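You operate a simulated robot arm through the tools that you are given. There is no shell and no other tool.

Carry out the task below with a simulated two-armed robot. There is one attempt and no reset: what you move stays moved.

JOB
Set the press up for 4 red hoses, grey slider at SHORT.
Fine: red hose stub in the pull holder, batch knob to 4, die knob to the size on the stub, clear guard shut.

It is judged by the outcome, as a careful person would: the job done as asked, and still so three seconds after it is handed in. It fails if anything else is knocked over, pushed out of place, dropped, spilled or broken.

ROBOT AND FRAMES
Two 7-joint arms with four-finger grippers on one trunk that stands fixed in place. Base frame: the origin is at the foot of the trunk, x ahead of it, y to its left, z up; the work surface is at about z = 80. Lengths are in cm, angles in rad, forces in N, time in s.
The left shoulder is at [4, 18.1, 115.4], the right one opposite. With the tool pointing down near the work surface each hand reaches from about 32 to 84 cm from the base axis, measured 20 degrees to its own side. Payload 3.67 kg a hand.
The tool frame of a hand sits at the grasp point between the pads (the TCP): z along the fingers, y along the line on which they close. The tips reach 2.8 cm beyond it. The gripper opens to 11.2 cm; its body begins 7.3 cm behind the TCP.
Orientation is told as [roll, pitch, yaw] about the base's x, y, z axes, in that order, counted from this pose: with the fingers straight down and closing along the base's y, the tool's x points along the base's -x, its y along +y and its z along -z.

CONTROLS
- The arms move only by the tool nudge_tool. It takes "left_targets", "right_targets" or both (then of equal length, played together; a hand with none holds still); each is a list of rows, each a list of 7 numbers: the gripper command, from -1 (fully open) to 1 (shut), values between in proportion, then the shift along the tool's x, y, z in cm, then the turn, a rotation vector about the tool's x, y, z in rad. In form: [[fingers, tx, ty, tz, rx, ry, rz], ...]. A call has 1 to 20 rows; each row shifts and turns the commanded pose from where the row before left it, along the tool's axes as they then stand. Each row takes 0.2 s and may step no farther than 5 cm and 0.15 rad from the row before; otherwise, or with a gripper value out of range, the whole call is refused. A pose out of reach is approached as far as the arm can. The call stops where the force on the tool passes 60 N (or 10 N more than at its start, if that is more) or the arm is blocked; 0.2 s more then pass. The fingers move at their own pace (about 7.24 cm/s each) and stop on an object; they squeeze with about 26 N. The grip force told is the motor's: it shows also when the fingers shut on nothing. Time passes only in rows, and 0.2 s behind the last, so rows that do not move let the fingers close. It gives the time, the measured TCP pose, the force on the tool (base axes), the opening and the grip force at its end, in the units of the frame above (readings bear some noise), with the torque about the TCP (base axes, N m) and any sound that the robot's microphone picked up.
- Cameras (640 x 400 px; columns grow to the right, rows downward): "scene" is now at [9.04, -5.16, 139.28]; the picture's right is [-0.56, -0.83, 0.00], its down [-0.46, 0.31, -0.83] and it looks along [0.69, -0.46, -0.56] (base axes); focal length 225 px, centre (320, 200). "left" rides on the left gripper at [6, 1.8, -10.4] in its tool frame; the picture's right is [-0.29, 0.96, 0.00], its down [-0.80, -0.24, -0.55] and it looks along [-0.53, -0.16, 0.83] (tool axes); focal length 234 px, centre (320, 200). "right" rides on the right gripper at [6, -1.8, -10.4] in its tool frame; the picture's right is [0.29, 0.96, 0.00], its down [-0.80, 0.24, -0.55] and it looks along [-0.53, 0.16, 0.83] (tool axes); focal length 234 px, centre (320, 200). There is no depth. A picture from a camera that has moved, and an enlarged one, comes with that camera's place and axes in the base frame and with its lens. The place of the scene camera against the robot may be out by one fixed shift of up to 1.2 cm in any direction.
- camera(camera): a new picture of that camera. No time passes.
- lift_body(by): moves the trunk up (or, below 0, down) by that many cm; the arms and the scene camera ride with it, the base frame stays. It gives what a move gives, with no picture.
- aim_head(pan, tilt): turns the head with the scene camera to pan (to the left, within 1.501 rad either way) and tilt (down, from -0.506 to 1.204), counted from straight ahead of the robot. It gives what a move gives.
- inspect(camera, box): a new picture of the part [left, top, right, bottom] of that camera's present view, enlarged. No time passes.
- close_job(): hands the job in; it is judged then, once.

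Nothing tells you positions but the pictures and the camera data. Unless the task says otherwise, let go and move clear before handing in.

The tools are called after "Emit:" as name(argument=value, ...) on one line, values as JSON. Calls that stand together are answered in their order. nudge_tool: Moves the arms, as the interface text tells. Its arguments: {"type":"object","properties":{"left_targets":{"type":"array","items":{"type":"array","items":{"type":"number"}}},"right_targets":{"type":"array","items":{"type":"array","items":{"type":"number"}}}},"required":[]} The other tools are called the same way: lift_body (by) moves the trunk up or down; aim_head (pan, tilt) turns the head that bears the scene camera; camera (camera) takes a picture; inspect (camera, box) takes an enlarged picture of a part of a camera's view; close_job () hands the job in.

At the start:

```text
time: 0.0
left_tcp_pos: [50.37, -5.3, 112.67]
left_ee_rot: [-0.001, 0.0, 0.001]
left_ft_force: [0.7, -0.1, -0.4]
left_ft_torque: [0.03, 0.01, -0.01]
left_width: 11.2
left_finger_force: 0.0
right_tcp_pos: [35.73, -35.8, 119.25]
right_ee_rot: [-0.002, 0.0, 0.0]
right_ft_force: [-0.1, -0.1, -0.4]
right_ft_torque: [-0.03, 0.0, -0.03]
right_width: 11.19
right_finger_force: 0.0
trunk travel left (down, up): [-27.5, 23.9]
head pan, tilt (commanded): [-0.59, 0.592]
```

scene: 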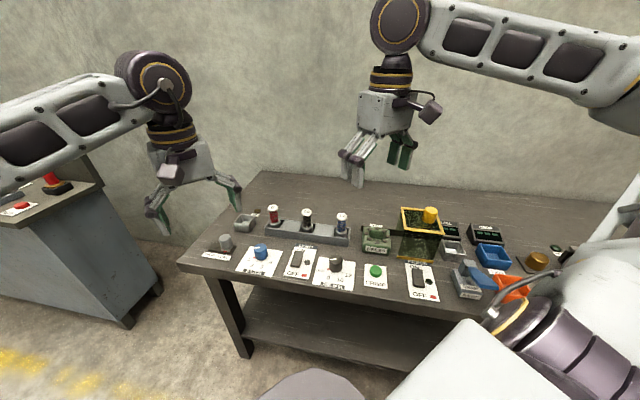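
right: 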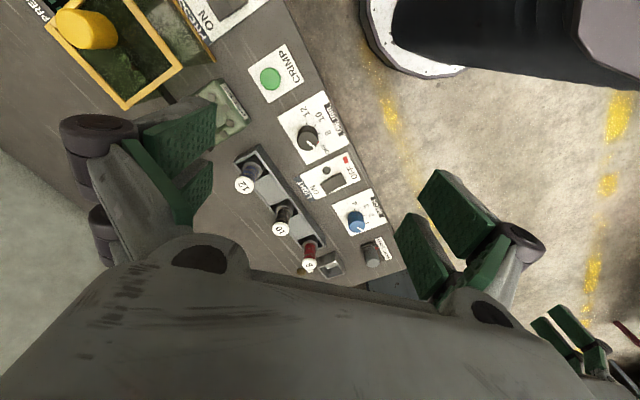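
left: 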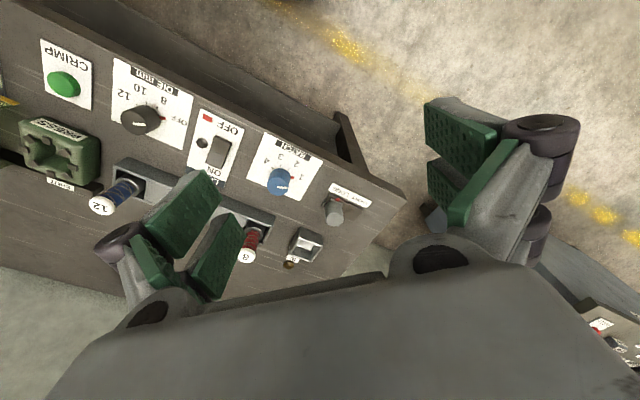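

I see a bench with a panel of knobs, three hose stubs in a rack, a press with a yellow-framed clear guard, and other items. I'll look at enlarged views before moving anything.

Emit:
inspect(camera="scene", box=[180, 180, 380, 305])

Emit:
inspect(camera="scene", box=[350, 180, 590, 330])

Emit:
inspect(camera="left", box=[0, 20, 400, 270])

Emit:
inspect(camera="right", box=[200, 20, 420, 290])

```text
3.20 times, centred on (280, 242) of scene
camera zoom: at [9.04, -5.16, 139.28], right [-0.56, -0.83, 0.0], down [-0.46, 0.31, -0.83], along [0.69, -0.46, -0.56], focal length 719 px, centre (448, 64)
```

zoom: 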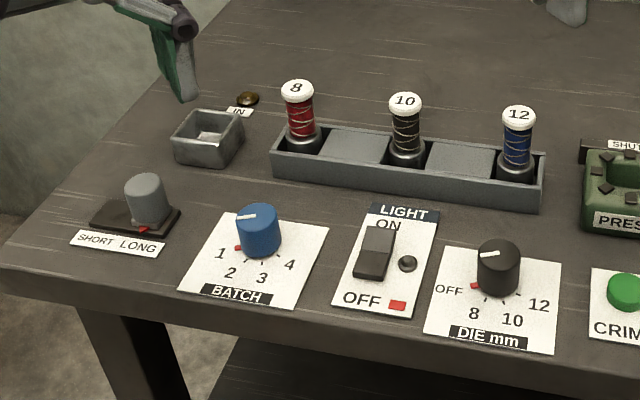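

```text
2.67 times, centred on (470, 255) of scene
camera zoom: at [9.04, -5.16, 139.28], right [-0.56, -0.83, 0.0], down [-0.46, 0.31, -0.83], along [0.69, -0.46, -0.56], focal length 599 px, centre (-80, 53)
```

zoom: 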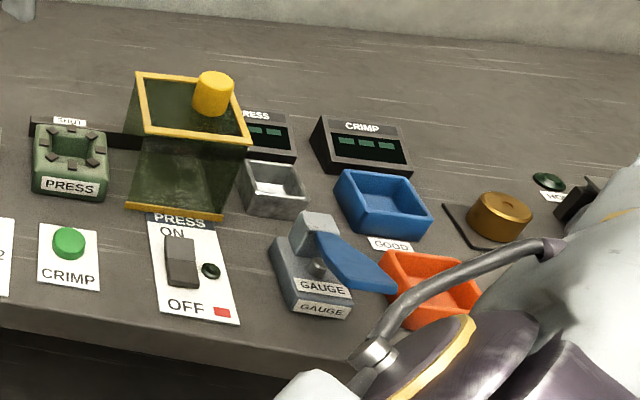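

```text
1.60 times, centred on (200, 145) of left
camera zoom: at [44.42, -3.51, 122.94], right [0.29, 0.96, 0.0], down [0.8, -0.24, 0.55], along [0.53, -0.16, -0.83], focal length 375 px, centre (512, 288)
```

zoom: 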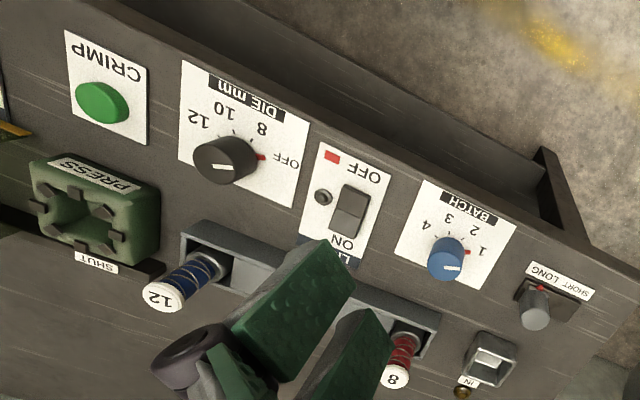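

```text
1.48 times, centred on (310, 155) of right
camera zoom: at [29.96, -37.61, 129.7], right [-0.29, 0.96, 0.0], down [0.8, 0.24, 0.55], along [0.53, 0.16, -0.83], focal length 347 px, centre (335, 267)
```

zoom: 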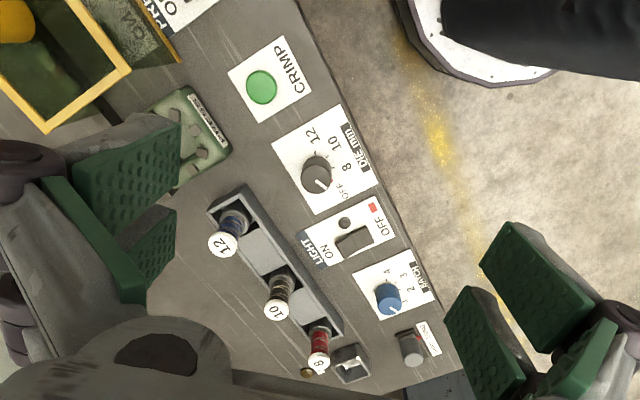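

The bench has several labelled holders and I need to find the "pull" one. I'll turn the head to look at the right side of the bench and take closer pictures.

Emit:
aim_head(pan=-0.9, tilt=0.7)

Emit:
camera(camera="scene")

```text
time: 0.8
left_tcp_pos: [50.35, -5.37, 112.56]
left_ee_rot: [0.001, -0.001, -0.001]
left_ft_force: [0.4, 0.4, -0.7]
left_ft_torque: [-0.01, -0.01, 0.0]
left_width: 11.22
left_finger_force: 0.0
right_tcp_pos: [35.84, -35.77, 119.37]
right_ee_rot: [0.001, -0.001, -0.001]
right_ft_force: [-0.2, -0.1, 0.2]
right_ft_torque: [-0.03, -0.02, -0.03]
right_width: 11.2
right_finger_force: 0.0
trunk travel left (down, up): [-27.5, 23.9]
head pan, tilt (commanded): [-0.901, 0.7]
```

```text
taken
camera scene: at [6.96, -6.88, 138.34], right [-0.78, -0.62, 0.0], down [-0.4, 0.5, -0.76], along [0.48, -0.6, -0.64], focal length 225 px, centre (320, 200)
```

scene: 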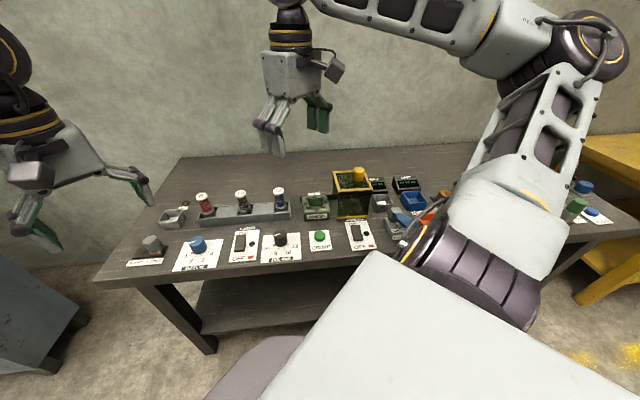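

The bench is turned about 45° to the right. The front edge runs from about (76, 6) to (12, -58), and the right arm hides its right end. I'll move the right hand back and yaw it so that its camera looks straight across the bench.

Emit:
nudge_tool(right_targets=[[-1, 3.5, -2, -1.25, 0, 0, 0], [-1, 3.5, -2, -1.25, 0, 0, 0], [-1, 3.5, -2, -1.25, 0, 0, 0], [-1, 3.5, -2, -1.25, 0, 0, 0], [-1, 0, 0, 0, 0, 0, 0.15], [-1, 0, 0, 0, 0, 0, 0.15], [-1, 0, 0, 0, 0, 0, 0.15], [-1, 0, 0, 0, 0, 0, 0.15], [-1, 0, 0, 0, 0, 0, 0.15], [-1, 0, 0, 0, 0, 0, 0.15], [-1, 0, 0, 0, 0, 0, 0.15]])

Emit:
camera(camera="right")

Emit:
camera(camera="scene")

```text
time: 3.2
left_tcp_pos: [50.37, -5.36, 112.64]
left_ee_rot: [-0.001, 0.0, -0.001]
left_ft_force: [-0.4, 0.1, 0.5]
left_ft_torque: [0.01, -0.02, 0.0]
left_width: 11.19
left_finger_force: 0.1
right_tcp_pos: [21.86, -43.75, 124.31]
right_ee_rot: [0.0, -0.001, -1.052]
right_ft_force: [0.9, 1.3, 0.1]
right_ft_torque: [0.01, 0.01, 0.01]
right_width: 11.21
right_finger_force: 0.1
trunk travel left (down, up): [-27.5, 23.9]
head pan, tilt (commanded): [-0.901, 0.7]
```

```text
taken
camera right: at [17.43, -39.48, 134.7], right [0.69, 0.72, 0.0], down [0.6, -0.57, 0.55], along [0.4, -0.38, -0.83], focal length 234 px, centre (320, 200)
```

right: 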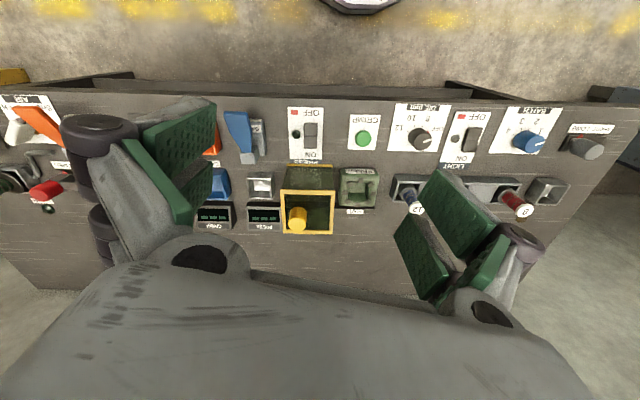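

```text
taken
camera scene: at [6.94, -6.85, 138.34], right [-0.78, -0.62, 0.0], down [-0.4, 0.5, -0.76], along [0.47, -0.6, -0.64], focal length 225 px, centre (320, 200)
```

scene: 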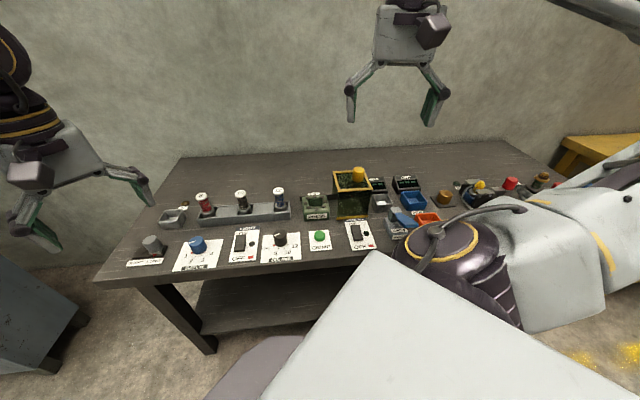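

The bench continues to the right with an air valve, a red button and more. I'll slide the right hand along to view that end.

Emit:
nudge_tool(right_targets=[[-1, -0.98, -3.64, 0, 0, 0, 0], [-1, -0.98, -3.64, 0, 0, 0, 0], [-1, -0.98, -3.64, 0, 0, 0, 0], [-1, -0.98, -3.64, 0, 0, 0, 0], [-1, -0.98, -3.64, 0, 0, 0, 0], [-1, -0.98, -3.64, 0, 0, 0, 0]])

Emit:
camera(camera="right")

Emit:
camera(camera="scene")

```text
time: 4.6
left_tcp_pos: [50.33, -5.2, 112.71]
left_ee_rot: [0.0, 0.0, 0.0]
left_ft_force: [0.4, 0.8, 0.6]
left_ft_torque: [0.01, -0.04, -0.03]
left_width: 11.19
left_finger_force: 0.1
right_tcp_pos: [10.54, -61.09, 122.79]
right_ee_rot: [0.001, 0.0, -1.05]
right_ft_force: [0.2, -0.7, 0.3]
right_ft_torque: [0.04, -0.03, -0.01]
right_width: 11.21
right_finger_force: 0.0
right hand out of reach, approached as far as the arm can: row 4, 5, 6
trunk travel left (down, up): [-27.5, 23.9]
head pan, tilt (commanded): [-0.901, 0.7]
```

```text
taken
camera right: at [5.99, -56.77, 133.18], right [0.69, 0.73, 0.0], down [0.6, -0.57, 0.55], along [0.4, -0.38, -0.83], focal length 234 px, centre (320, 200)
```

right: 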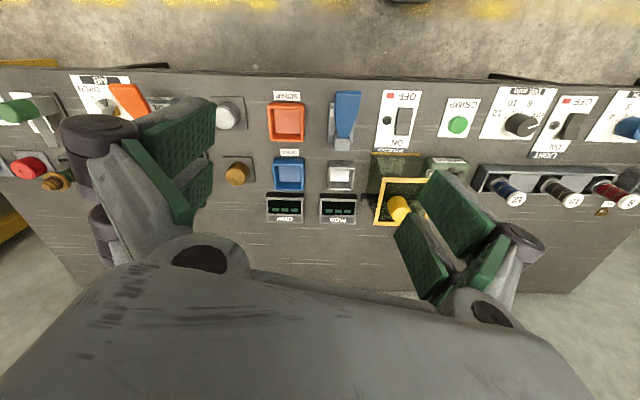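

```text
taken
camera scene: at [6.85, -6.94, 138.34], right [-0.78, -0.62, 0.0], down [-0.4, 0.51, -0.76], along [0.48, -0.6, -0.64], focal length 225 px, centre (320, 200)
```

scene: 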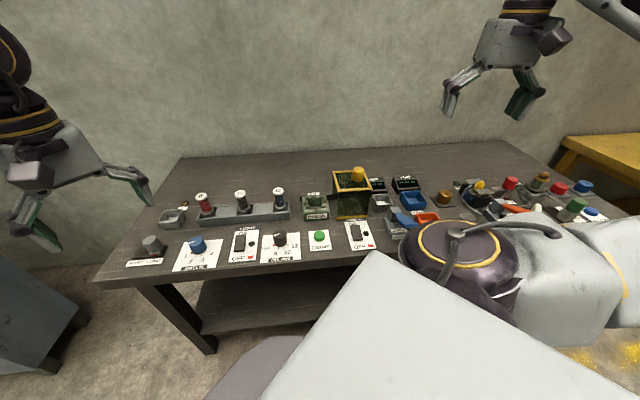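

Emit:
inspect(camera="right", box=[0, 60, 240, 220])

Emit:
inspect(camera="right", box=[200, 80, 420, 230])

Emit:
inspect(camera="scene", box=[360, 160, 620, 240])

Emit:
inspect(camera="right", box=[420, 80, 640, 230])

```text
2.50 times, centred on (120, 140) of right
camera zoom: at [5.99, -56.77, 133.18], right [0.69, 0.73, 0.0], down [0.6, -0.57, 0.55], along [0.4, -0.38, -0.83], focal length 585 px, centre (820, 350)
```

zoom: 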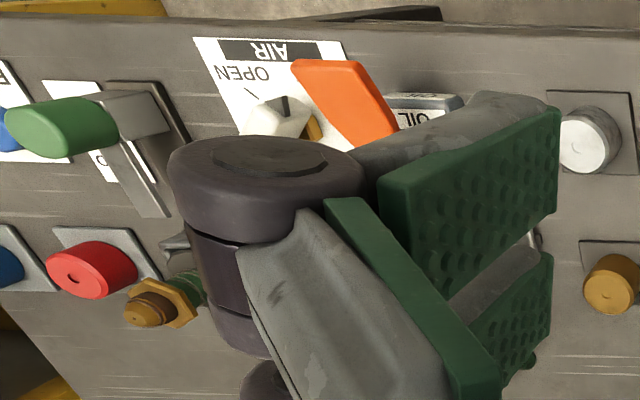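

```text
2.67 times, centred on (310, 155) of right
camera zoom: at [5.99, -56.77, 133.18], right [0.69, 0.73, 0.0], down [0.6, -0.57, 0.55], along [0.4, -0.38, -0.83], focal length 624 px, centre (347, 320)
```

zoom: 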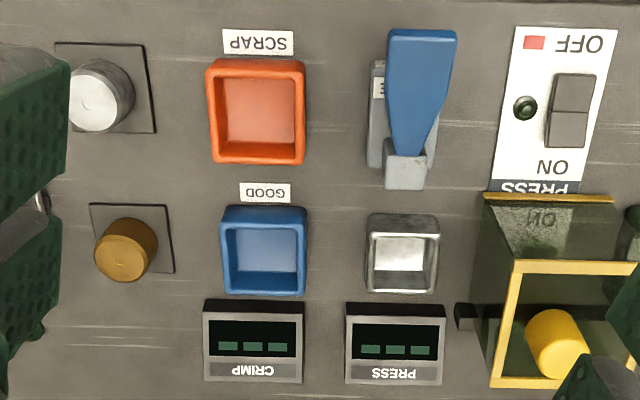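

```text
2.46 times, centred on (490, 200) of scene
camera zoom: at [6.85, -6.94, 138.34], right [-0.78, -0.62, 0.0], down [-0.4, 0.51, -0.76], along [0.48, -0.6, -0.64], focal length 553 px, centre (-98, 200)
```

zoom: 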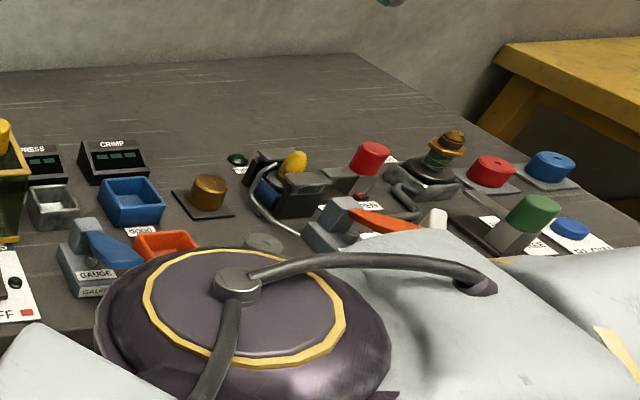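

```text
2.67 times, centred on (530, 155) of right
camera zoom: at [5.99, -56.77, 133.18], right [0.69, 0.73, 0.0], down [0.6, -0.57, 0.55], along [0.4, -0.38, -0.83], focal length 624 px, centre (-240, 320)
```

zoom: 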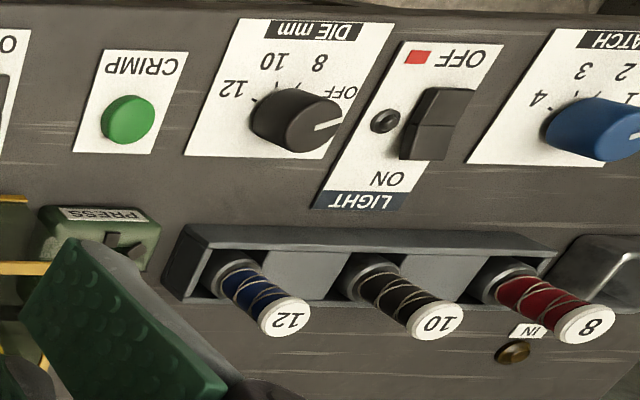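

Emit:
inspect(camera="left", box=[230, 170, 390, 270])

Emit:
aim_head(pan=-1.3, tilt=0.6)

Emit:
camera(camera="scene")

```text
4.00 times, centred on (310, 220) of left
camera zoom: at [44.34, -3.56, 122.97], right [0.29, 0.96, 0.0], down [0.8, -0.24, 0.55], along [0.53, -0.16, -0.83], focal length 937 px, centre (360, 120)
```

zoom: 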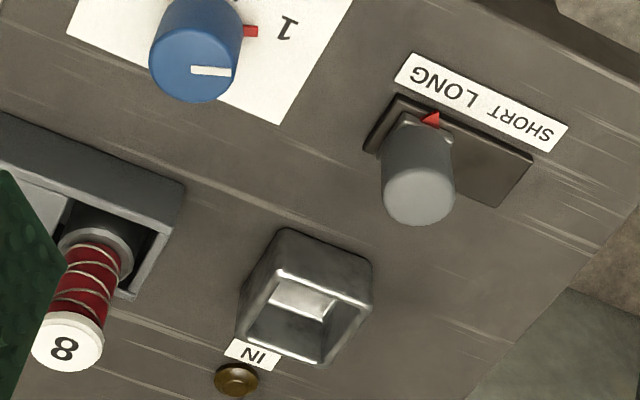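

```text
time: 5.5
left_tcp_pos: [50.32, -5.2, 112.64]
left_ee_rot: [0.0, 0.0, 0.001]
left_ft_force: [-0.4, -0.5, -0.9]
left_ft_torque: [0.03, 0.05, 0.01]
left_width: 11.16
left_finger_force: 0.0
right_tcp_pos: [10.57, -60.91, 122.81]
right_ee_rot: [0.0, -0.002, -1.049]
right_ft_force: [-0.8, -0.2, -0.9]
right_ft_torque: [0.02, -0.02, 0.04]
right_width: 11.22
right_finger_force: 0.1
trunk travel left (down, up): [-27.5, 23.9]
head pan, tilt (commanded): [-1.3, 0.6]
```

```text
taken
camera scene: at [4.03, -8.74, 139.2], right [-0.96, -0.27, 0.0], down [-0.15, 0.54, -0.82], along [0.22, -0.79, -0.57], focal length 225 px, centre (320, 200)
```

scene: 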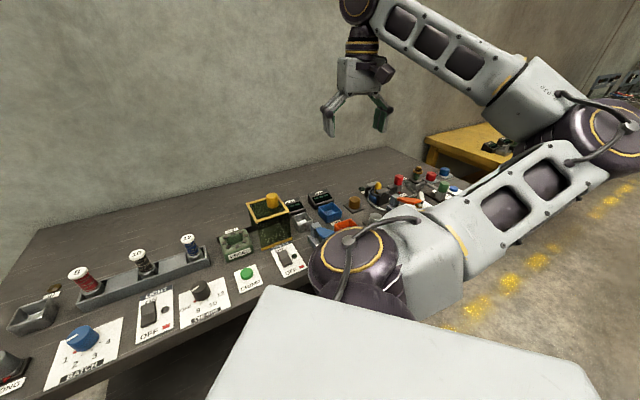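

I can see the slider pointer is at LONG. I'll yaw the right hand further so its camera faces the far right end of the bench, to check for a "PULL" label there.

Emit:
nudge_tool(right_targets=[[-1, 0, 0, 0, 0, 0, 0.15], [-1, 0, 0, 0, 0, 0, 0.15], [-1, 0, 0, 0, 0, 0, 0.15], [-1, 0, 0, 0, 0, 0, 0.15], [-1, 0, 0, 0, 0, 0, 0.15], [-1, 0, 0, 0, 0, 0, 0.15]])

Emit:
camera(camera="right")

```text
time: 6.9
left_tcp_pos: [50.47, -5.24, 112.73]
left_ee_rot: [-0.001, 0.0, -0.001]
left_ft_force: [0.3, -0.3, -0.1]
left_ft_torque: [-0.02, 0.03, -0.03]
left_width: 11.19
left_finger_force: 0.0
right_tcp_pos: [10.58, -60.91, 122.87]
right_ee_rot: [0.0, 0.001, -1.952]
right_ft_force: [0.7, 0.0, 0.0]
right_ft_torque: [-0.02, 0.03, 0.0]
right_width: 11.18
right_finger_force: 0.0
trunk travel left (down, up): [-27.5, 23.9]
head pan, tilt (commanded): [-1.3, 0.6]
```

```text
taken
camera right: at [11.22, -54.75, 133.24], right [1.0, -0.09, 0.0], down [-0.07, -0.83, 0.55], along [-0.05, -0.55, -0.83], focal length 234 px, centre (320, 200)
```

right: 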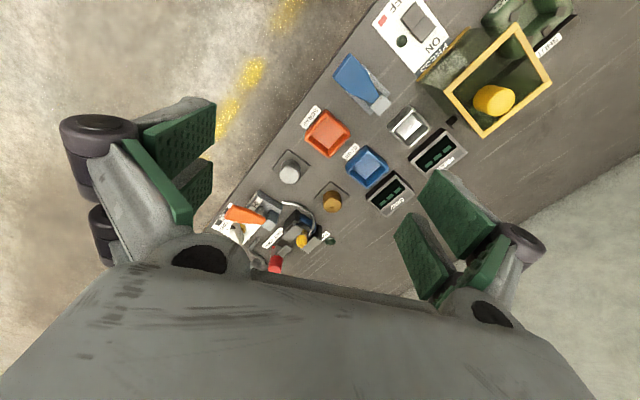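

Emit:
inspect(camera="right", box=[210, 180, 350, 280])

Emit:
inspect(camera="right", box=[330, 0, 590, 170])

```text
4.00 times, centred on (280, 230) of right
camera zoom: at [11.22, -54.75, 133.24], right [1.0, -0.09, 0.0], down [-0.07, -0.83, 0.55], along [-0.05, -0.55, -0.83], focal length 937 px, centre (480, 80)
```

zoom: 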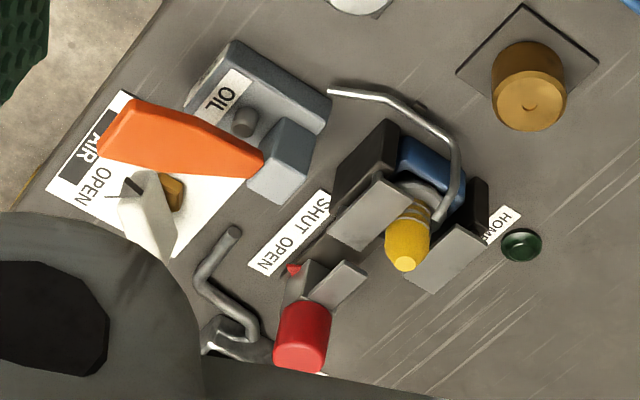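

```text
2.35 times, centred on (460, 85) of right
camera zoom: at [11.22, -54.75, 133.24], right [1.0, -0.09, 0.0], down [-0.07, -0.83, 0.55], along [-0.05, -0.55, -0.83], focal length 551 px, centre (-9, 471)
```

zoom: 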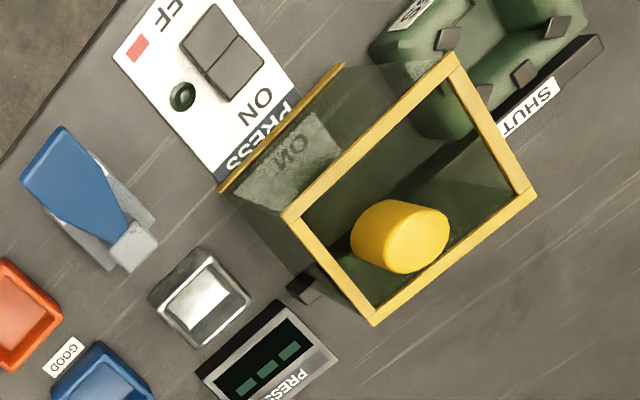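

Emit:
aim_head(pan=-0.75, tilt=0.6)

Emit:
camera(camera="scene")

```text
time: 7.8
left_tcp_pos: [50.41, -5.27, 112.59]
left_ee_rot: [0.001, -0.001, -0.001]
left_ft_force: [-0.1, 0.4, 0.7]
left_ft_torque: [-0.01, -0.02, -0.02]
left_width: 11.21
left_finger_force: 0.1
right_tcp_pos: [10.52, -60.93, 122.78]
right_ee_rot: [0.0, 0.0, -1.948]
right_ft_force: [-0.4, 0.2, 0.2]
right_ft_torque: [0.01, 0.05, -0.01]
right_width: 11.2
right_finger_force: 0.2
trunk travel left (down, up): [-27.5, 23.9]
head pan, tilt (commanded): [-0.75, 0.6]
```

```text
taken
camera scene: at [8.12, -6.27, 139.2], right [-0.68, -0.73, 0.0], down [-0.41, 0.39, -0.82], along [0.6, -0.56, -0.57], focal length 225 px, centre (320, 200)
```

scene: 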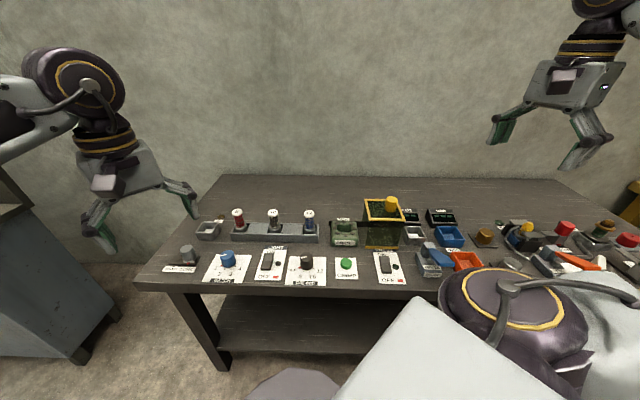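

Emit:
inspect(camera="scene", box=[330, 190, 490, 290])

Emit:
inspect(camera="scene", box=[400, 205, 500, 275])

Emit:
inspect(camera="scene", box=[160, 200, 260, 270])

Emit:
inspect(camera="scene", box=[490, 205, 640, 290])

```text
4.00 times, centred on (410, 240) of scene
camera zoom: at [8.12, -6.27, 139.2], right [-0.68, -0.73, 0.0], down [-0.41, 0.39, -0.82], along [0.6, -0.56, -0.57], focal length 899 px, centre (-40, 40)
```

zoom: 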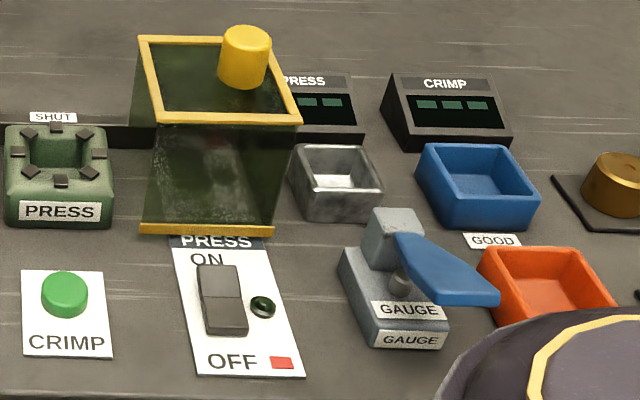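

```text
5.71 times, centred on (450, 240) of scene
camera zoom: at [8.12, -6.27, 139.2], right [-0.68, -0.73, 0.0], down [-0.41, 0.39, -0.82], along [0.6, -0.56, -0.57], focal length 1284 px, centre (-423, -29)
```

zoom: 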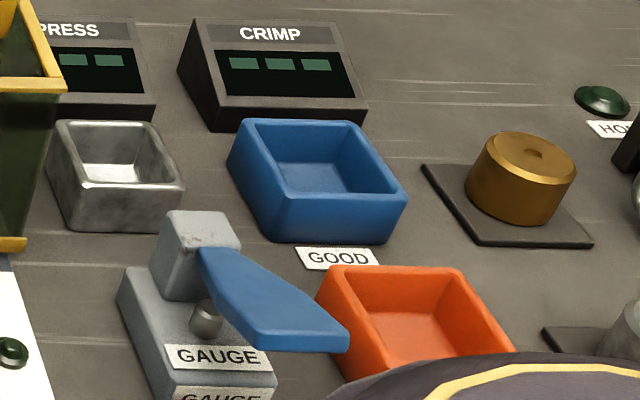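

```text
5.71 times, centred on (210, 235) of scene
camera zoom: at [8.12, -6.27, 139.2], right [-0.68, -0.73, 0.0], down [-0.41, 0.39, -0.82], along [0.6, -0.56, -0.57], focal length 1284 px, centre (949, 0)
```

zoom: 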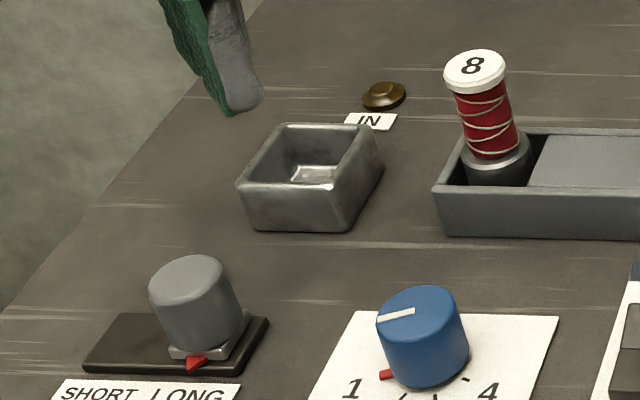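

```text
4.27 times, centred on (565, 248) of scene
camera zoom: at [8.12, -6.27, 139.2], right [-0.68, -0.73, 0.0], down [-0.41, 0.39, -0.82], along [0.6, -0.56, -0.57], focal length 959 px, centre (-725, -3)
```

zoom: 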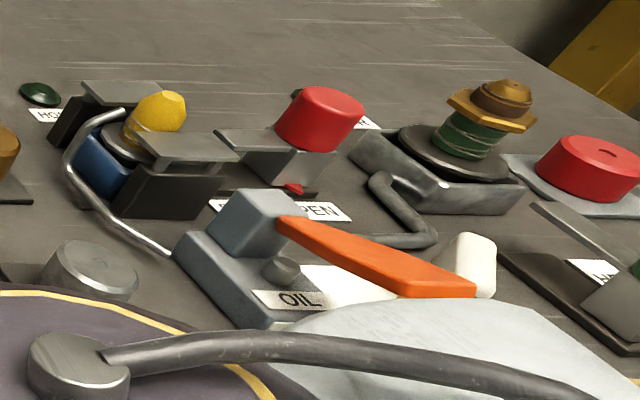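

Neither silver box shows a label from here. I'll bring each hand's camera closer: the left one over the silver box marked IN, at about (82, -18), and the right one over the silver box near the gauge, at about (29, -73).

Emit:
nudge_tool(left_targets=[[-1, -1.86, -0.87, 1.07, 0, 0, 0], [-1, -1.86, -0.87, 1.07, 0, 0, 0], [-1, -1.86, -0.87, 1.07, 0, 0, 0], [-1, -1.86, -0.87, 1.07, 0, 0, 0], [-1, -1.86, -0.87, 1.07, 0, 0, 0], [-1, -1.86, -0.87, 1.07, 0, 0, 0], [-1, -1.86, -0.87, 1.07, 0, 0, 0], [-1, -1.86, -0.87, 1.07, 0, 0, 0], [-1, -1.86, -0.87, 1.07, 0, 0, 0], [-1, -1.86, -0.87, 1.07, 0, 0, 0]], right_targets=[[-1, 0, 0, 0, 0, 0, -0.15], [-1, 0, 0, 0, 0, 0, -0.15], [-1, 0, 0, 0, 0, 0, -0.15], [-1, 0, 0, 0, 0, 0, -0.15], [-1, 0, 0, 0, 0, 0, -0.15], [-1, 0, 0, 0, 0, 0, -0.15], [-1, -0.75, 1.3, 4, 0, 0, 0], [-1, -0.75, 1.3, 4, 0, 0, 0], [-1, -0.75, 1.3, 4, 0, 0, 0], [-1, -0.75, 1.3, 4, 0, 0, 0]])

Emit:
camera(camera="left")

Emit:
camera(camera="right")

```text
time: 10.1
left_tcp_pos: [68.2, -13.03, 101.7]
left_ee_rot: [0.003, 0.002, 0.001]
left_ft_force: [-0.1, -0.3, -0.2]
left_ft_torque: [0.02, 0.04, -0.03]
left_width: 11.2
left_finger_force: 0.1
left hand out of reach, approached as far as the arm can: row 10
right_tcp_pos: [16.86, -61.13, 106.84]
right_ee_rot: [-0.001, 0.001, -1.051]
right_ft_force: [0.0, -0.8, -0.7]
right_ft_torque: [0.05, 0.04, 0.01]
right_width: 11.19
right_finger_force: 0.1
trunk travel left (down, up): [-27.5, 23.9]
head pan, tilt (commanded): [-0.75, 0.6]
```

```text
taken
camera left: at [62.22, -11.22, 111.95], right [0.29, 0.96, 0.0], down [0.8, -0.24, 0.55], along [0.53, -0.16, -0.83], focal length 234 px, centre (320, 200)
```

left: 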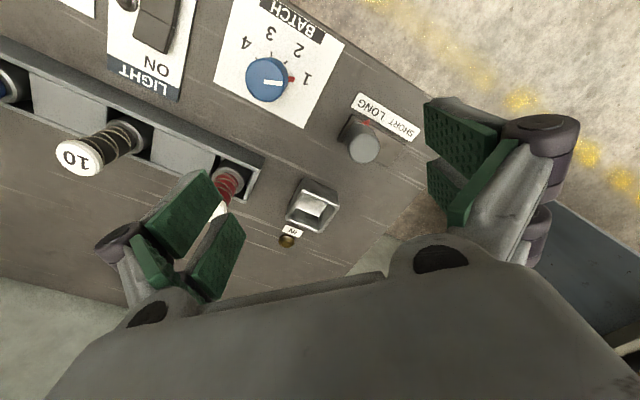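

```text
taken
camera right: at [12.39, -56.89, 117.23], right [0.69, 0.73, 0.0], down [0.6, -0.57, 0.55], along [0.4, -0.38, -0.83], focal length 234 px, centre (320, 200)
```

right: 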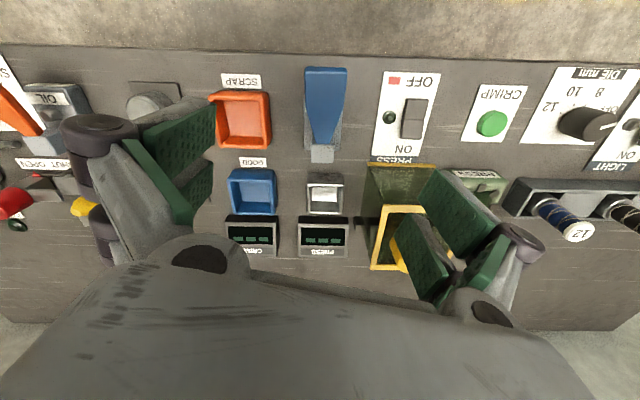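

Emit:
inspect(camera="left", box=[240, 150, 400, 250])

Emit:
inspect(camera="right", box=[210, 140, 370, 260])

Emit:
inspect(camera="right", box=[0, 70, 220, 240])

```text
4.00 times, centred on (320, 200) of left
camera zoom: at [62.22, -11.22, 111.95], right [0.29, 0.96, 0.0], down [0.8, -0.24, 0.55], along [0.53, -0.16, -0.83], focal length 937 px, centre (320, 200)
```

zoom: 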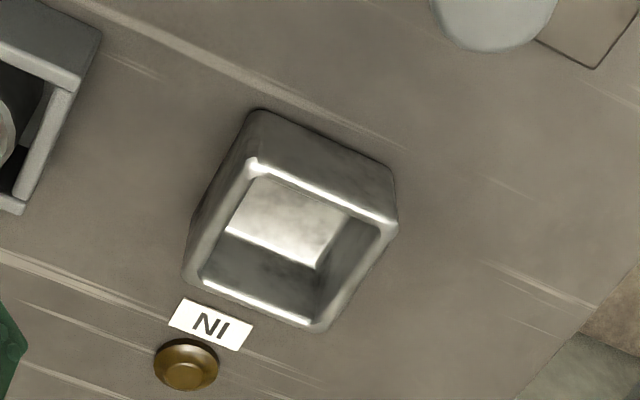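

```text
3.33 times, centred on (290, 200) of right
camera zoom: at [12.39, -56.89, 117.23], right [0.69, 0.73, 0.0], down [0.6, -0.57, 0.55], along [0.4, -0.38, -0.83], focal length 781 px, centre (420, 200)
```

zoom: 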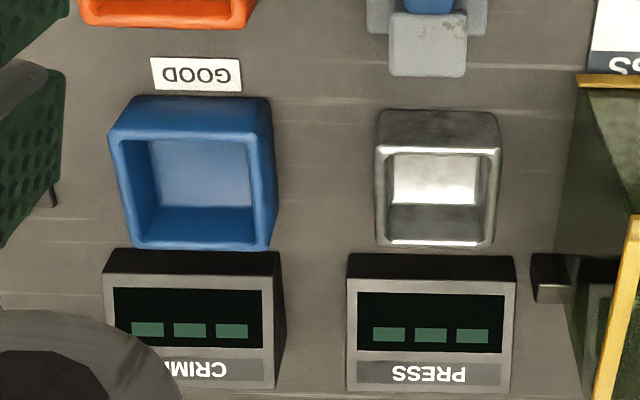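

```text
2.35 times, centred on (110, 155) of right
camera zoom: at [12.39, -56.89, 117.23], right [0.69, 0.73, 0.0], down [0.6, -0.57, 0.55], along [0.4, -0.38, -0.83], focal length 551 px, centre (814, 306)
```

zoom: 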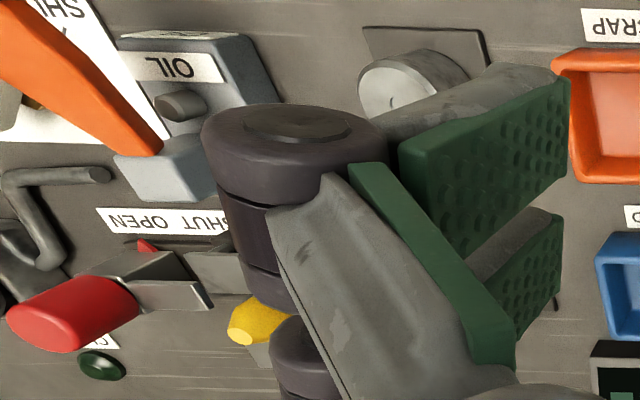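

Neither silver box carries a "PULL" label. There is also a grey-blue bench to the left, so I'll look at it and the rest of the room before deciding.

Emit:
aim_head(pan=0.1, tilt=0.7)

Emit:
camera(camera="scene")

Emit:
aim_head(pan=0.9, tilt=0.7)

Emit:
camera(camera="scene")

```text
time: 11.2
left_tcp_pos: [68.12, -12.89, 101.77]
left_ee_rot: [0.0, -0.002, -0.001]
left_ft_force: [-0.5, -1.0, 0.2]
left_ft_torque: [0.01, -0.02, -0.01]
left_width: 11.21
left_finger_force: 0.1
right_tcp_pos: [16.85, -61.13, 106.98]
right_ee_rot: [0.0, 0.0, -1.05]
right_ft_force: [-0.8, -0.3, 0.9]
right_ft_torque: [0.01, -0.02, -0.01]
right_width: 11.19
right_finger_force: 0.0
trunk travel left (down, up): [-27.5, 23.9]
head pan, tilt (commanded): [0.099, 0.7]
```

```text
taken
camera scene: at [10.11, 0.61, 138.34], right [0.1, -1.0, 0.0], down [-0.64, -0.06, -0.76], along [0.76, 0.08, -0.64], focal length 225 px, centre (320, 200)
```

scene: 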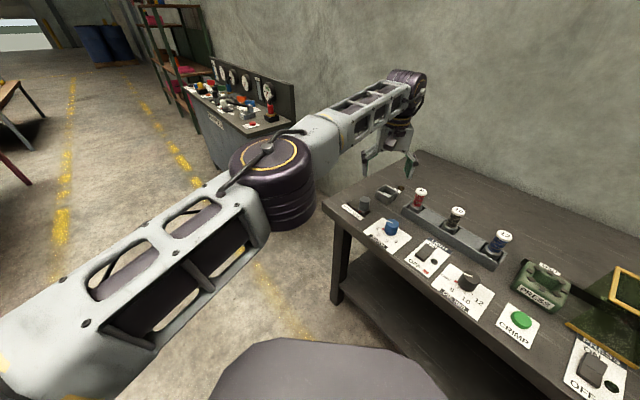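

```text
time: 12.3
left_tcp_pos: [68.03, -12.84, 101.86]
left_ee_rot: [0.0, -0.001, 0.0]
left_ft_force: [-0.2, -0.4, -0.4]
left_ft_torque: [0.02, -0.01, 0.0]
left_width: 11.21
left_finger_force: 0.1
right_tcp_pos: [16.76, -61.08, 106.96]
right_ee_rot: [0.0, 0.001, -1.05]
right_ft_force: [0.6, -0.8, -0.8]
right_ft_torque: [0.0, 0.02, 0.0]
right_width: 11.2
right_finger_force: 0.1
trunk travel left (down, up): [-27.5, 23.9]
head pan, tilt (commanded): [0.901, 0.7]
```

```text
taken
camera scene: at [6.95, 6.42, 138.34], right [0.78, -0.62, 0.0], down [-0.4, -0.5, -0.76], along [0.48, 0.6, -0.64], focal length 225 px, centre (320, 200)
```

scene: 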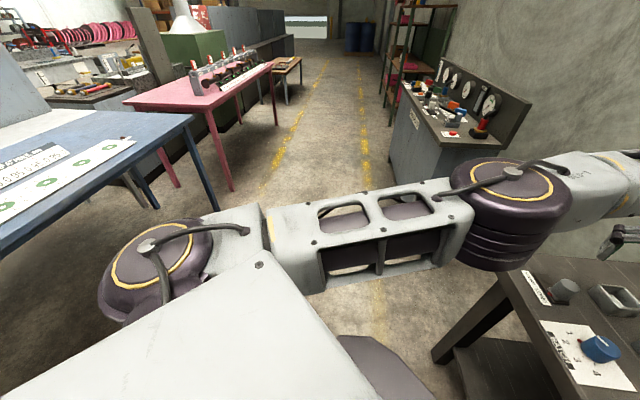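

Emit:
inspect(camera="scene", box=[0, 100, 160, 220])

Emit:
inspect(camera="scene", box=[380, 40, 540, 160])

Emit:
inspect(camera="scene", box=[500, 240, 640, 400])

```text
3.33 times, centred on (80, 160) of scene
camera zoom: at [6.95, 6.42, 138.34], right [0.78, -0.62, 0.0], down [-0.4, -0.5, -0.76], along [0.48, 0.6, -0.64], focal length 749 px, centre (1120, 333)
```

zoom: 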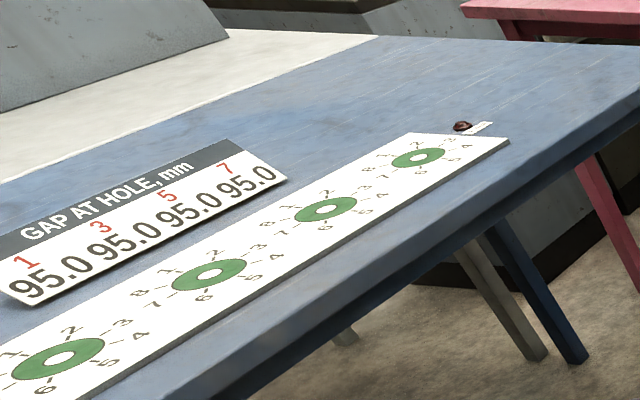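

```text
3.33 times, centred on (460, 100) of scene
camera zoom: at [6.95, 6.42, 138.34], right [0.78, -0.62, 0.0], down [-0.4, -0.5, -0.76], along [0.48, 0.6, -0.64], focal length 749 px, centre (-147, 533)
```

zoom: 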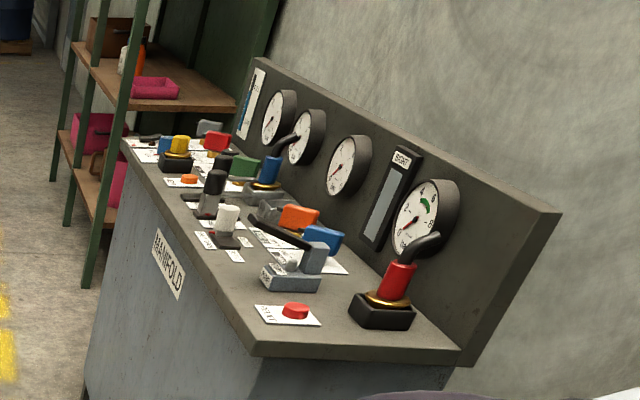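

```text
2.50 times, centred on (570, 320) of scene
camera zoom: at [6.95, 6.42, 138.34], right [0.78, -0.62, 0.0], down [-0.4, -0.5, -0.76], along [0.48, 0.6, -0.64], focal length 562 px, centre (-305, -100)
```

zoom: 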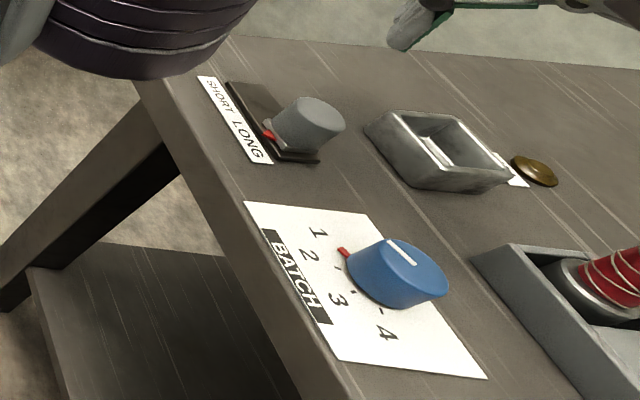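

I take the silver box with the IN lamp, at about (81.7, -18.2) next to the hose rack and slider, as the pull holder. The lamp should help confirm it once the stub is in. The left hand backs off and the right hand moves in to look at the die knob, at about (45, -35).

Emit:
nudge_tool(left_targets=[[-1, 1.78, 1.89, -1.13, 0, 0, 0], [-1, 1.78, 1.89, -1.13, 0, 0, 0], [-1, 1.78, 1.89, -1.13, 0, 0, 0], [-1, 1.78, 1.89, -1.13, 0, 0, 0], [-1, 1.78, 1.89, -1.13, 0, 0, 0], [-1, 1.78, 1.89, -1.13, 0, 0, 0], [-1, 1.78, 1.89, -1.13, 0, 0, 0], [-1, 1.78, 1.89, -1.13, 0, 0, 0], [-1, 1.78, 1.89, -1.13, 0, 0, 0]], right_targets=[[-1, 2.38, 3.76, 0.82, 0, 0, 0], [-1, 2.38, 3.76, 0.82, 0, 0, 0], [-1, 2.38, 3.76, 0.82, 0, 0, 0], [-1, 2.38, 3.76, 0.82, 0, 0, 0], [-1, 2.38, 3.76, 0.82, 0, 0, 0], [-1, 2.38, 3.76, 0.82, 0, 0, 0], [-1, 2.38, 3.76, 0.82, 0, 0, 0], [-1, 2.38, 3.76, 0.82, 0, 0, 0], [-1, 2.38, 3.76, 0.82, 0, 0, 0]])

Emit:
camera(camera="right")

Emit:
inspect(camera="right", box=[220, 100, 420, 225])

Emit:
aim_head(pan=-0.7, tilt=0.7)

Emit:
camera(camera="scene")

```text
time: 14.6
left_tcp_pos: [52.12, 4.05, 111.89]
left_ee_rot: [0.002, 0.003, 0.003]
left_ft_force: [0.2, -0.6, -0.5]
left_ft_torque: [0.01, 0.06, 0.0]
left_width: 11.21
left_finger_force: 0.1
right_tcp_pos: [39.06, -26.11, 107.21]
right_ee_rot: [0.196, -0.108, -1.066]
right_ft_force: [1.3, -0.1, -0.1]
right_ft_torque: [0.04, 0.05, 0.02]
right_width: 11.19
right_finger_force: 0.2
right hand out of reach, approached as far as the arm can: row 5, 6
trunk travel left (down, up): [-27.5, 23.9]
head pan, tilt (commanded): [0.901, 0.7]
stopped in row 9 (right hand): the arm was blocked; the commanded pose is now the measured one
```

```text
taken
camera right: at [32.27, -21.84, 116.29], right [0.67, 0.72, 0.15], down [0.46, -0.58, 0.67], along [0.58, -0.38, -0.72], focal length 234 px, centre (320, 200)
```

right: 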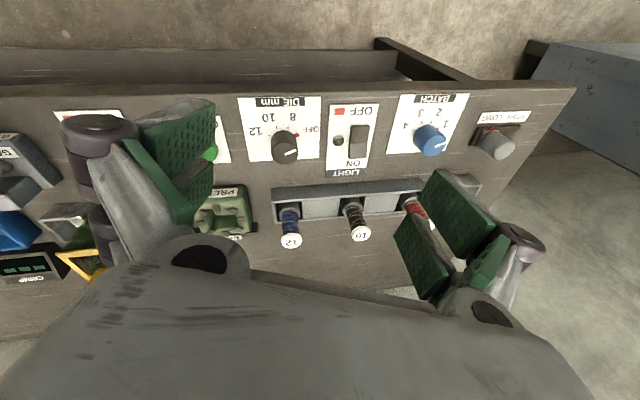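

```text
3.20 times, centred on (320, 162) of right
camera zoom: at [32.27, -21.84, 116.29], right [0.67, 0.72, 0.15], down [0.46, -0.58, 0.67], along [0.58, -0.38, -0.72], focal length 749 px, centre (320, 320)
```

zoom: 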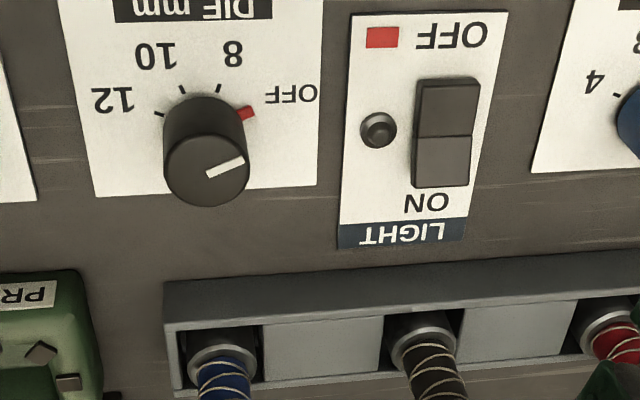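

```text
time: 16.2
left_tcp_pos: [51.96, 4.06, 112.02]
left_ee_rot: [-0.001, 0.001, 0.001]
left_ft_force: [-0.2, 0.2, 0.3]
left_ft_torque: [-0.03, 0.0, 0.0]
left_width: 11.2
left_finger_force: 0.0
right_tcp_pos: [38.59, -26.08, 107.2]
right_ee_rot: [0.197, -0.11, -1.065]
right_ft_force: [1.2, -0.3, -0.1]
right_ft_torque: [-0.01, -0.02, 0.02]
right_width: 11.22
right_finger_force: 0.0
trunk travel left (down, up): [-27.5, 23.9]
head pan, tilt (commanded): [-0.7, 0.7]
```

```text
taken
camera scene: at [8.17, -5.7, 138.34], right [-0.64, -0.77, 0.0], down [-0.49, 0.41, -0.76], along [0.59, -0.49, -0.64], focal length 225 px, centre (320, 200)
```

scene: 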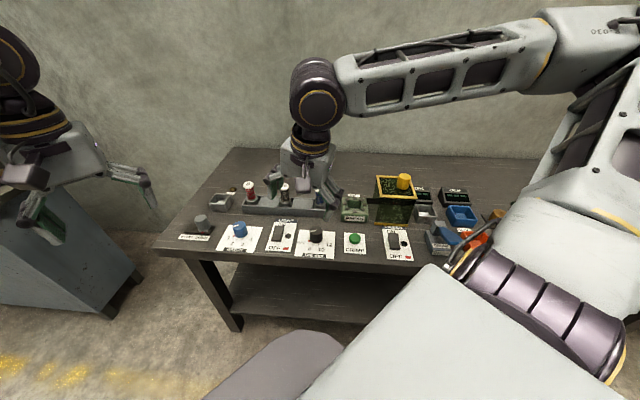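

The arm hit a wrist limit at that yaw and the hand tilted slightly. I'll level the hand and turn its yaw back toward zero, where the arm has more freedom.

Emit:
nudge_tool(right_targets=[[-1, 0, 0, 0, 0, 0, -0.15], [-1, 0, 0, 0, 0, 0, -0.15], [-1, 0, 0, 0, 0, 0, -0.15], [-1, 0, 0, 0, 0.098, 0.054, -0.07], [-1, 0, 0, 0, 0.098, 0.054, -0.07], [-1, 0, 0, 0, 0, 0, -0.12]])

Emit:
camera(camera="right")

Emit:
camera(camera="scene")

```text
time: 17.6
left_tcp_pos: [51.96, 3.98, 112.11]
left_ee_rot: [0.002, 0.001, -0.001]
left_ft_force: [0.1, 0.4, 0.1]
left_ft_torque: [0.05, 0.0, 0.0]
left_width: 11.22
left_finger_force: 0.0
right_tcp_pos: [38.57, -26.09, 107.19]
right_ee_rot: [-0.094, -0.067, -0.355]
right_ft_force: [0.3, -0.2, 0.1]
right_ft_torque: [0.02, -0.04, 0.0]
right_width: 11.22
right_finger_force: 0.0
trunk travel left (down, up): [-27.5, 23.9]
head pan, tilt (commanded): [-0.7, 0.7]
```

```text
taken
camera right: at [32.13, -24.6, 117.31], right [0.07, 0.99, -0.11], down [0.81, 0.01, 0.58], along [0.58, -0.13, -0.81], focal length 234 px, centre (320, 200)
```

right: 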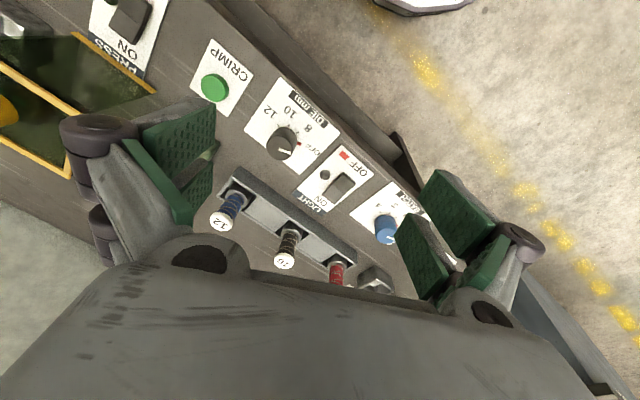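

```text
taken
camera scene: at [8.11, -5.78, 138.34], right [-0.64, -0.76, 0.0], down [-0.49, 0.42, -0.76], along [0.58, -0.49, -0.64], focal length 225 px, centre (320, 200)
```

scene: 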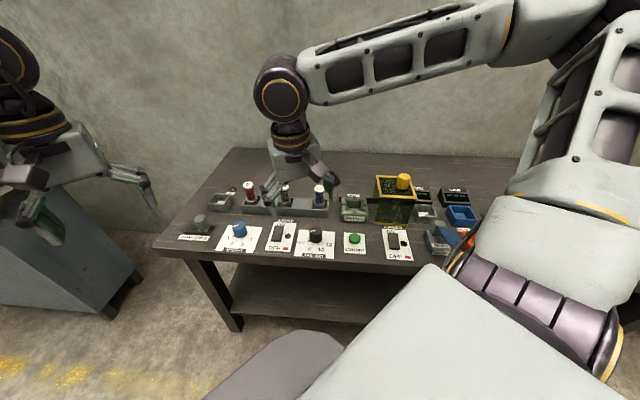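

I've read the die dial: its positions are about 45° apart, with OFF→8→10→12 counterclockwise seen from above. I'll level the hand, move above the die knob with the fingers partly open and refine its position.

Emit:
nudge_tool(right_targets=[[-1, 0, 0, 0, -0.094, 0.067, 0], [-0.3, -2.41, -1.51, 2.3, 0, 0, 0], [-0.3, -2.41, -1.51, 2.3, 0, 0, 0], [-0.3, -2.41, -1.51, 2.3, 0, 0, 0], [-0.3, -2.41, -1.51, 2.3, 0, 0, 0], [-0.3, 0, 0, 0, 0, 0, 0]])

Emit:
camera(camera="right")

Emit:
inspect(camera="right", box=[240, 60, 400, 180])

```text
time: 19.0
left_tcp_pos: [52.01, 4.12, 112.02]
left_ee_rot: [0.001, 0.001, -0.002]
left_ft_force: [0.2, -0.2, -0.3]
left_ft_torque: [-0.02, -0.04, 0.0]
left_width: 11.21
left_finger_force: 0.0
right_tcp_pos: [45.58, -35.14, 98.12]
right_ee_rot: [0.001, -0.003, -0.357]
right_ft_force: [0.4, -0.4, 0.4]
right_ft_torque: [0.0, -0.03, 0.03]
right_width: 7.3
right_finger_force: 0.1
trunk travel left (down, up): [-27.5, 23.9]
head pan, tilt (commanded): [-0.7, 0.7]
```

```text
taken
camera right: at [39.42, -34.74, 108.44], right [0.07, 1.0, 0.0], down [0.83, -0.05, 0.56], along [0.55, -0.04, -0.83], focal length 234 px, centre (320, 200)
```

right: 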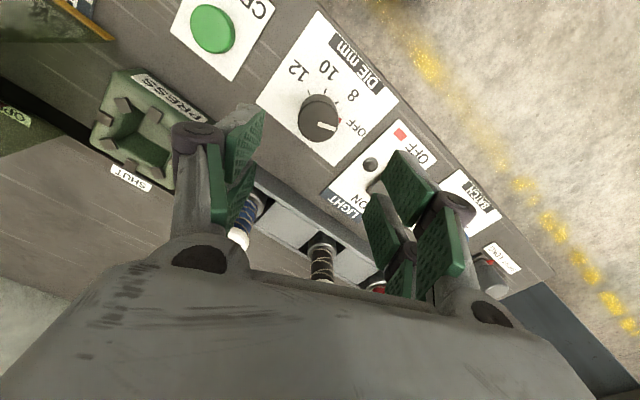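

```text
3.33 times, centred on (320, 120) of right
camera zoom: at [39.42, -34.74, 108.44], right [0.07, 1.0, 0.0], down [0.83, -0.05, 0.56], along [0.55, -0.04, -0.83], focal length 781 px, centre (320, 467)
```

zoom: 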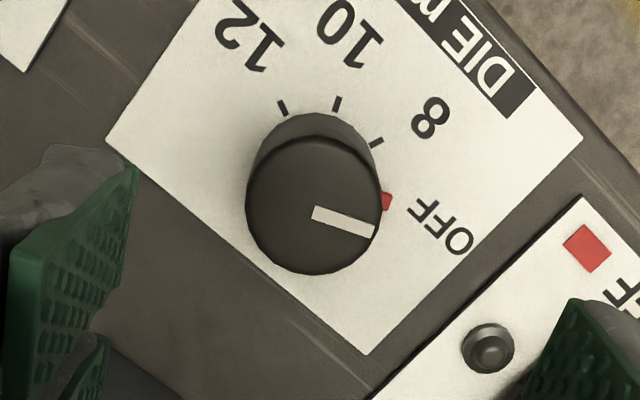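

The die knob's centre is at about (45.85, -35.35), with its top near z = 84.5. I'll line up over it, lower most of the way and check with the camera.

Emit:
nudge_tool(right_targets=[[-0.3, -0.165, -0.05, 0, 0, 0, 0.12], [-0.3, -0.165, -0.05, 0, 0, 0, 0.12], [-0.3, 0, 0, 3.3, 0, 0, 0], [-0.3, 0, 0, 3.3, 0, 0, 0], [-0.3, 0, 0, 3.0, 0, 0, 0], [-0.3, 0, 0, 0, 0, 0, 0]])

Emit:
camera(camera="right")

Emit:
inspect(camera="scene", box=[240, 130, 400, 260])

```text
time: 20.4
left_tcp_pos: [52.0, 4.07, 112.08]
left_ee_rot: [0.0, 0.0, 0.002]
left_ft_force: [-0.6, 0.2, -0.1]
left_ft_torque: [0.0, -0.03, 0.0]
left_width: 11.23
left_finger_force: 0.0
right_tcp_pos: [45.96, -35.31, 88.54]
right_ee_rot: [-0.001, -0.002, -0.598]
right_ft_force: [-0.2, -0.5, -0.4]
right_ft_torque: [0.0, 0.0, 0.02]
right_width: 7.28
right_finger_force: 0.0
trunk travel left (down, up): [-27.5, 23.9]
head pan, tilt (commanded): [-0.7, 0.7]
```

```text
taken
camera right: at [39.99, -33.48, 98.91], right [0.3, 0.95, 0.0], down [0.79, -0.25, 0.56], along [0.53, -0.17, -0.83], focal length 234 px, centre (320, 200)
```

right: 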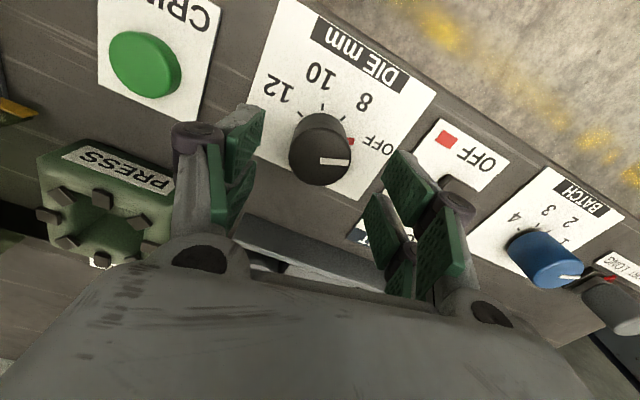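

```text
3.08 times, centred on (320, 195) of scene
camera zoom: at [8.14, -5.68, 138.34], right [-0.64, -0.76, 0.0], down [-0.49, 0.41, -0.76], along [0.58, -0.49, -0.64], focal length 691 px, centre (320, 215)
```

zoom: 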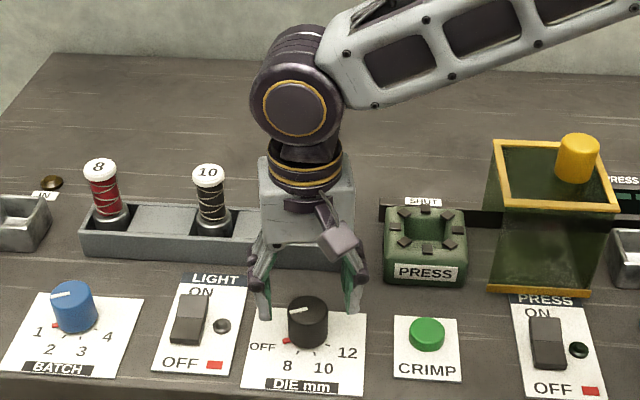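

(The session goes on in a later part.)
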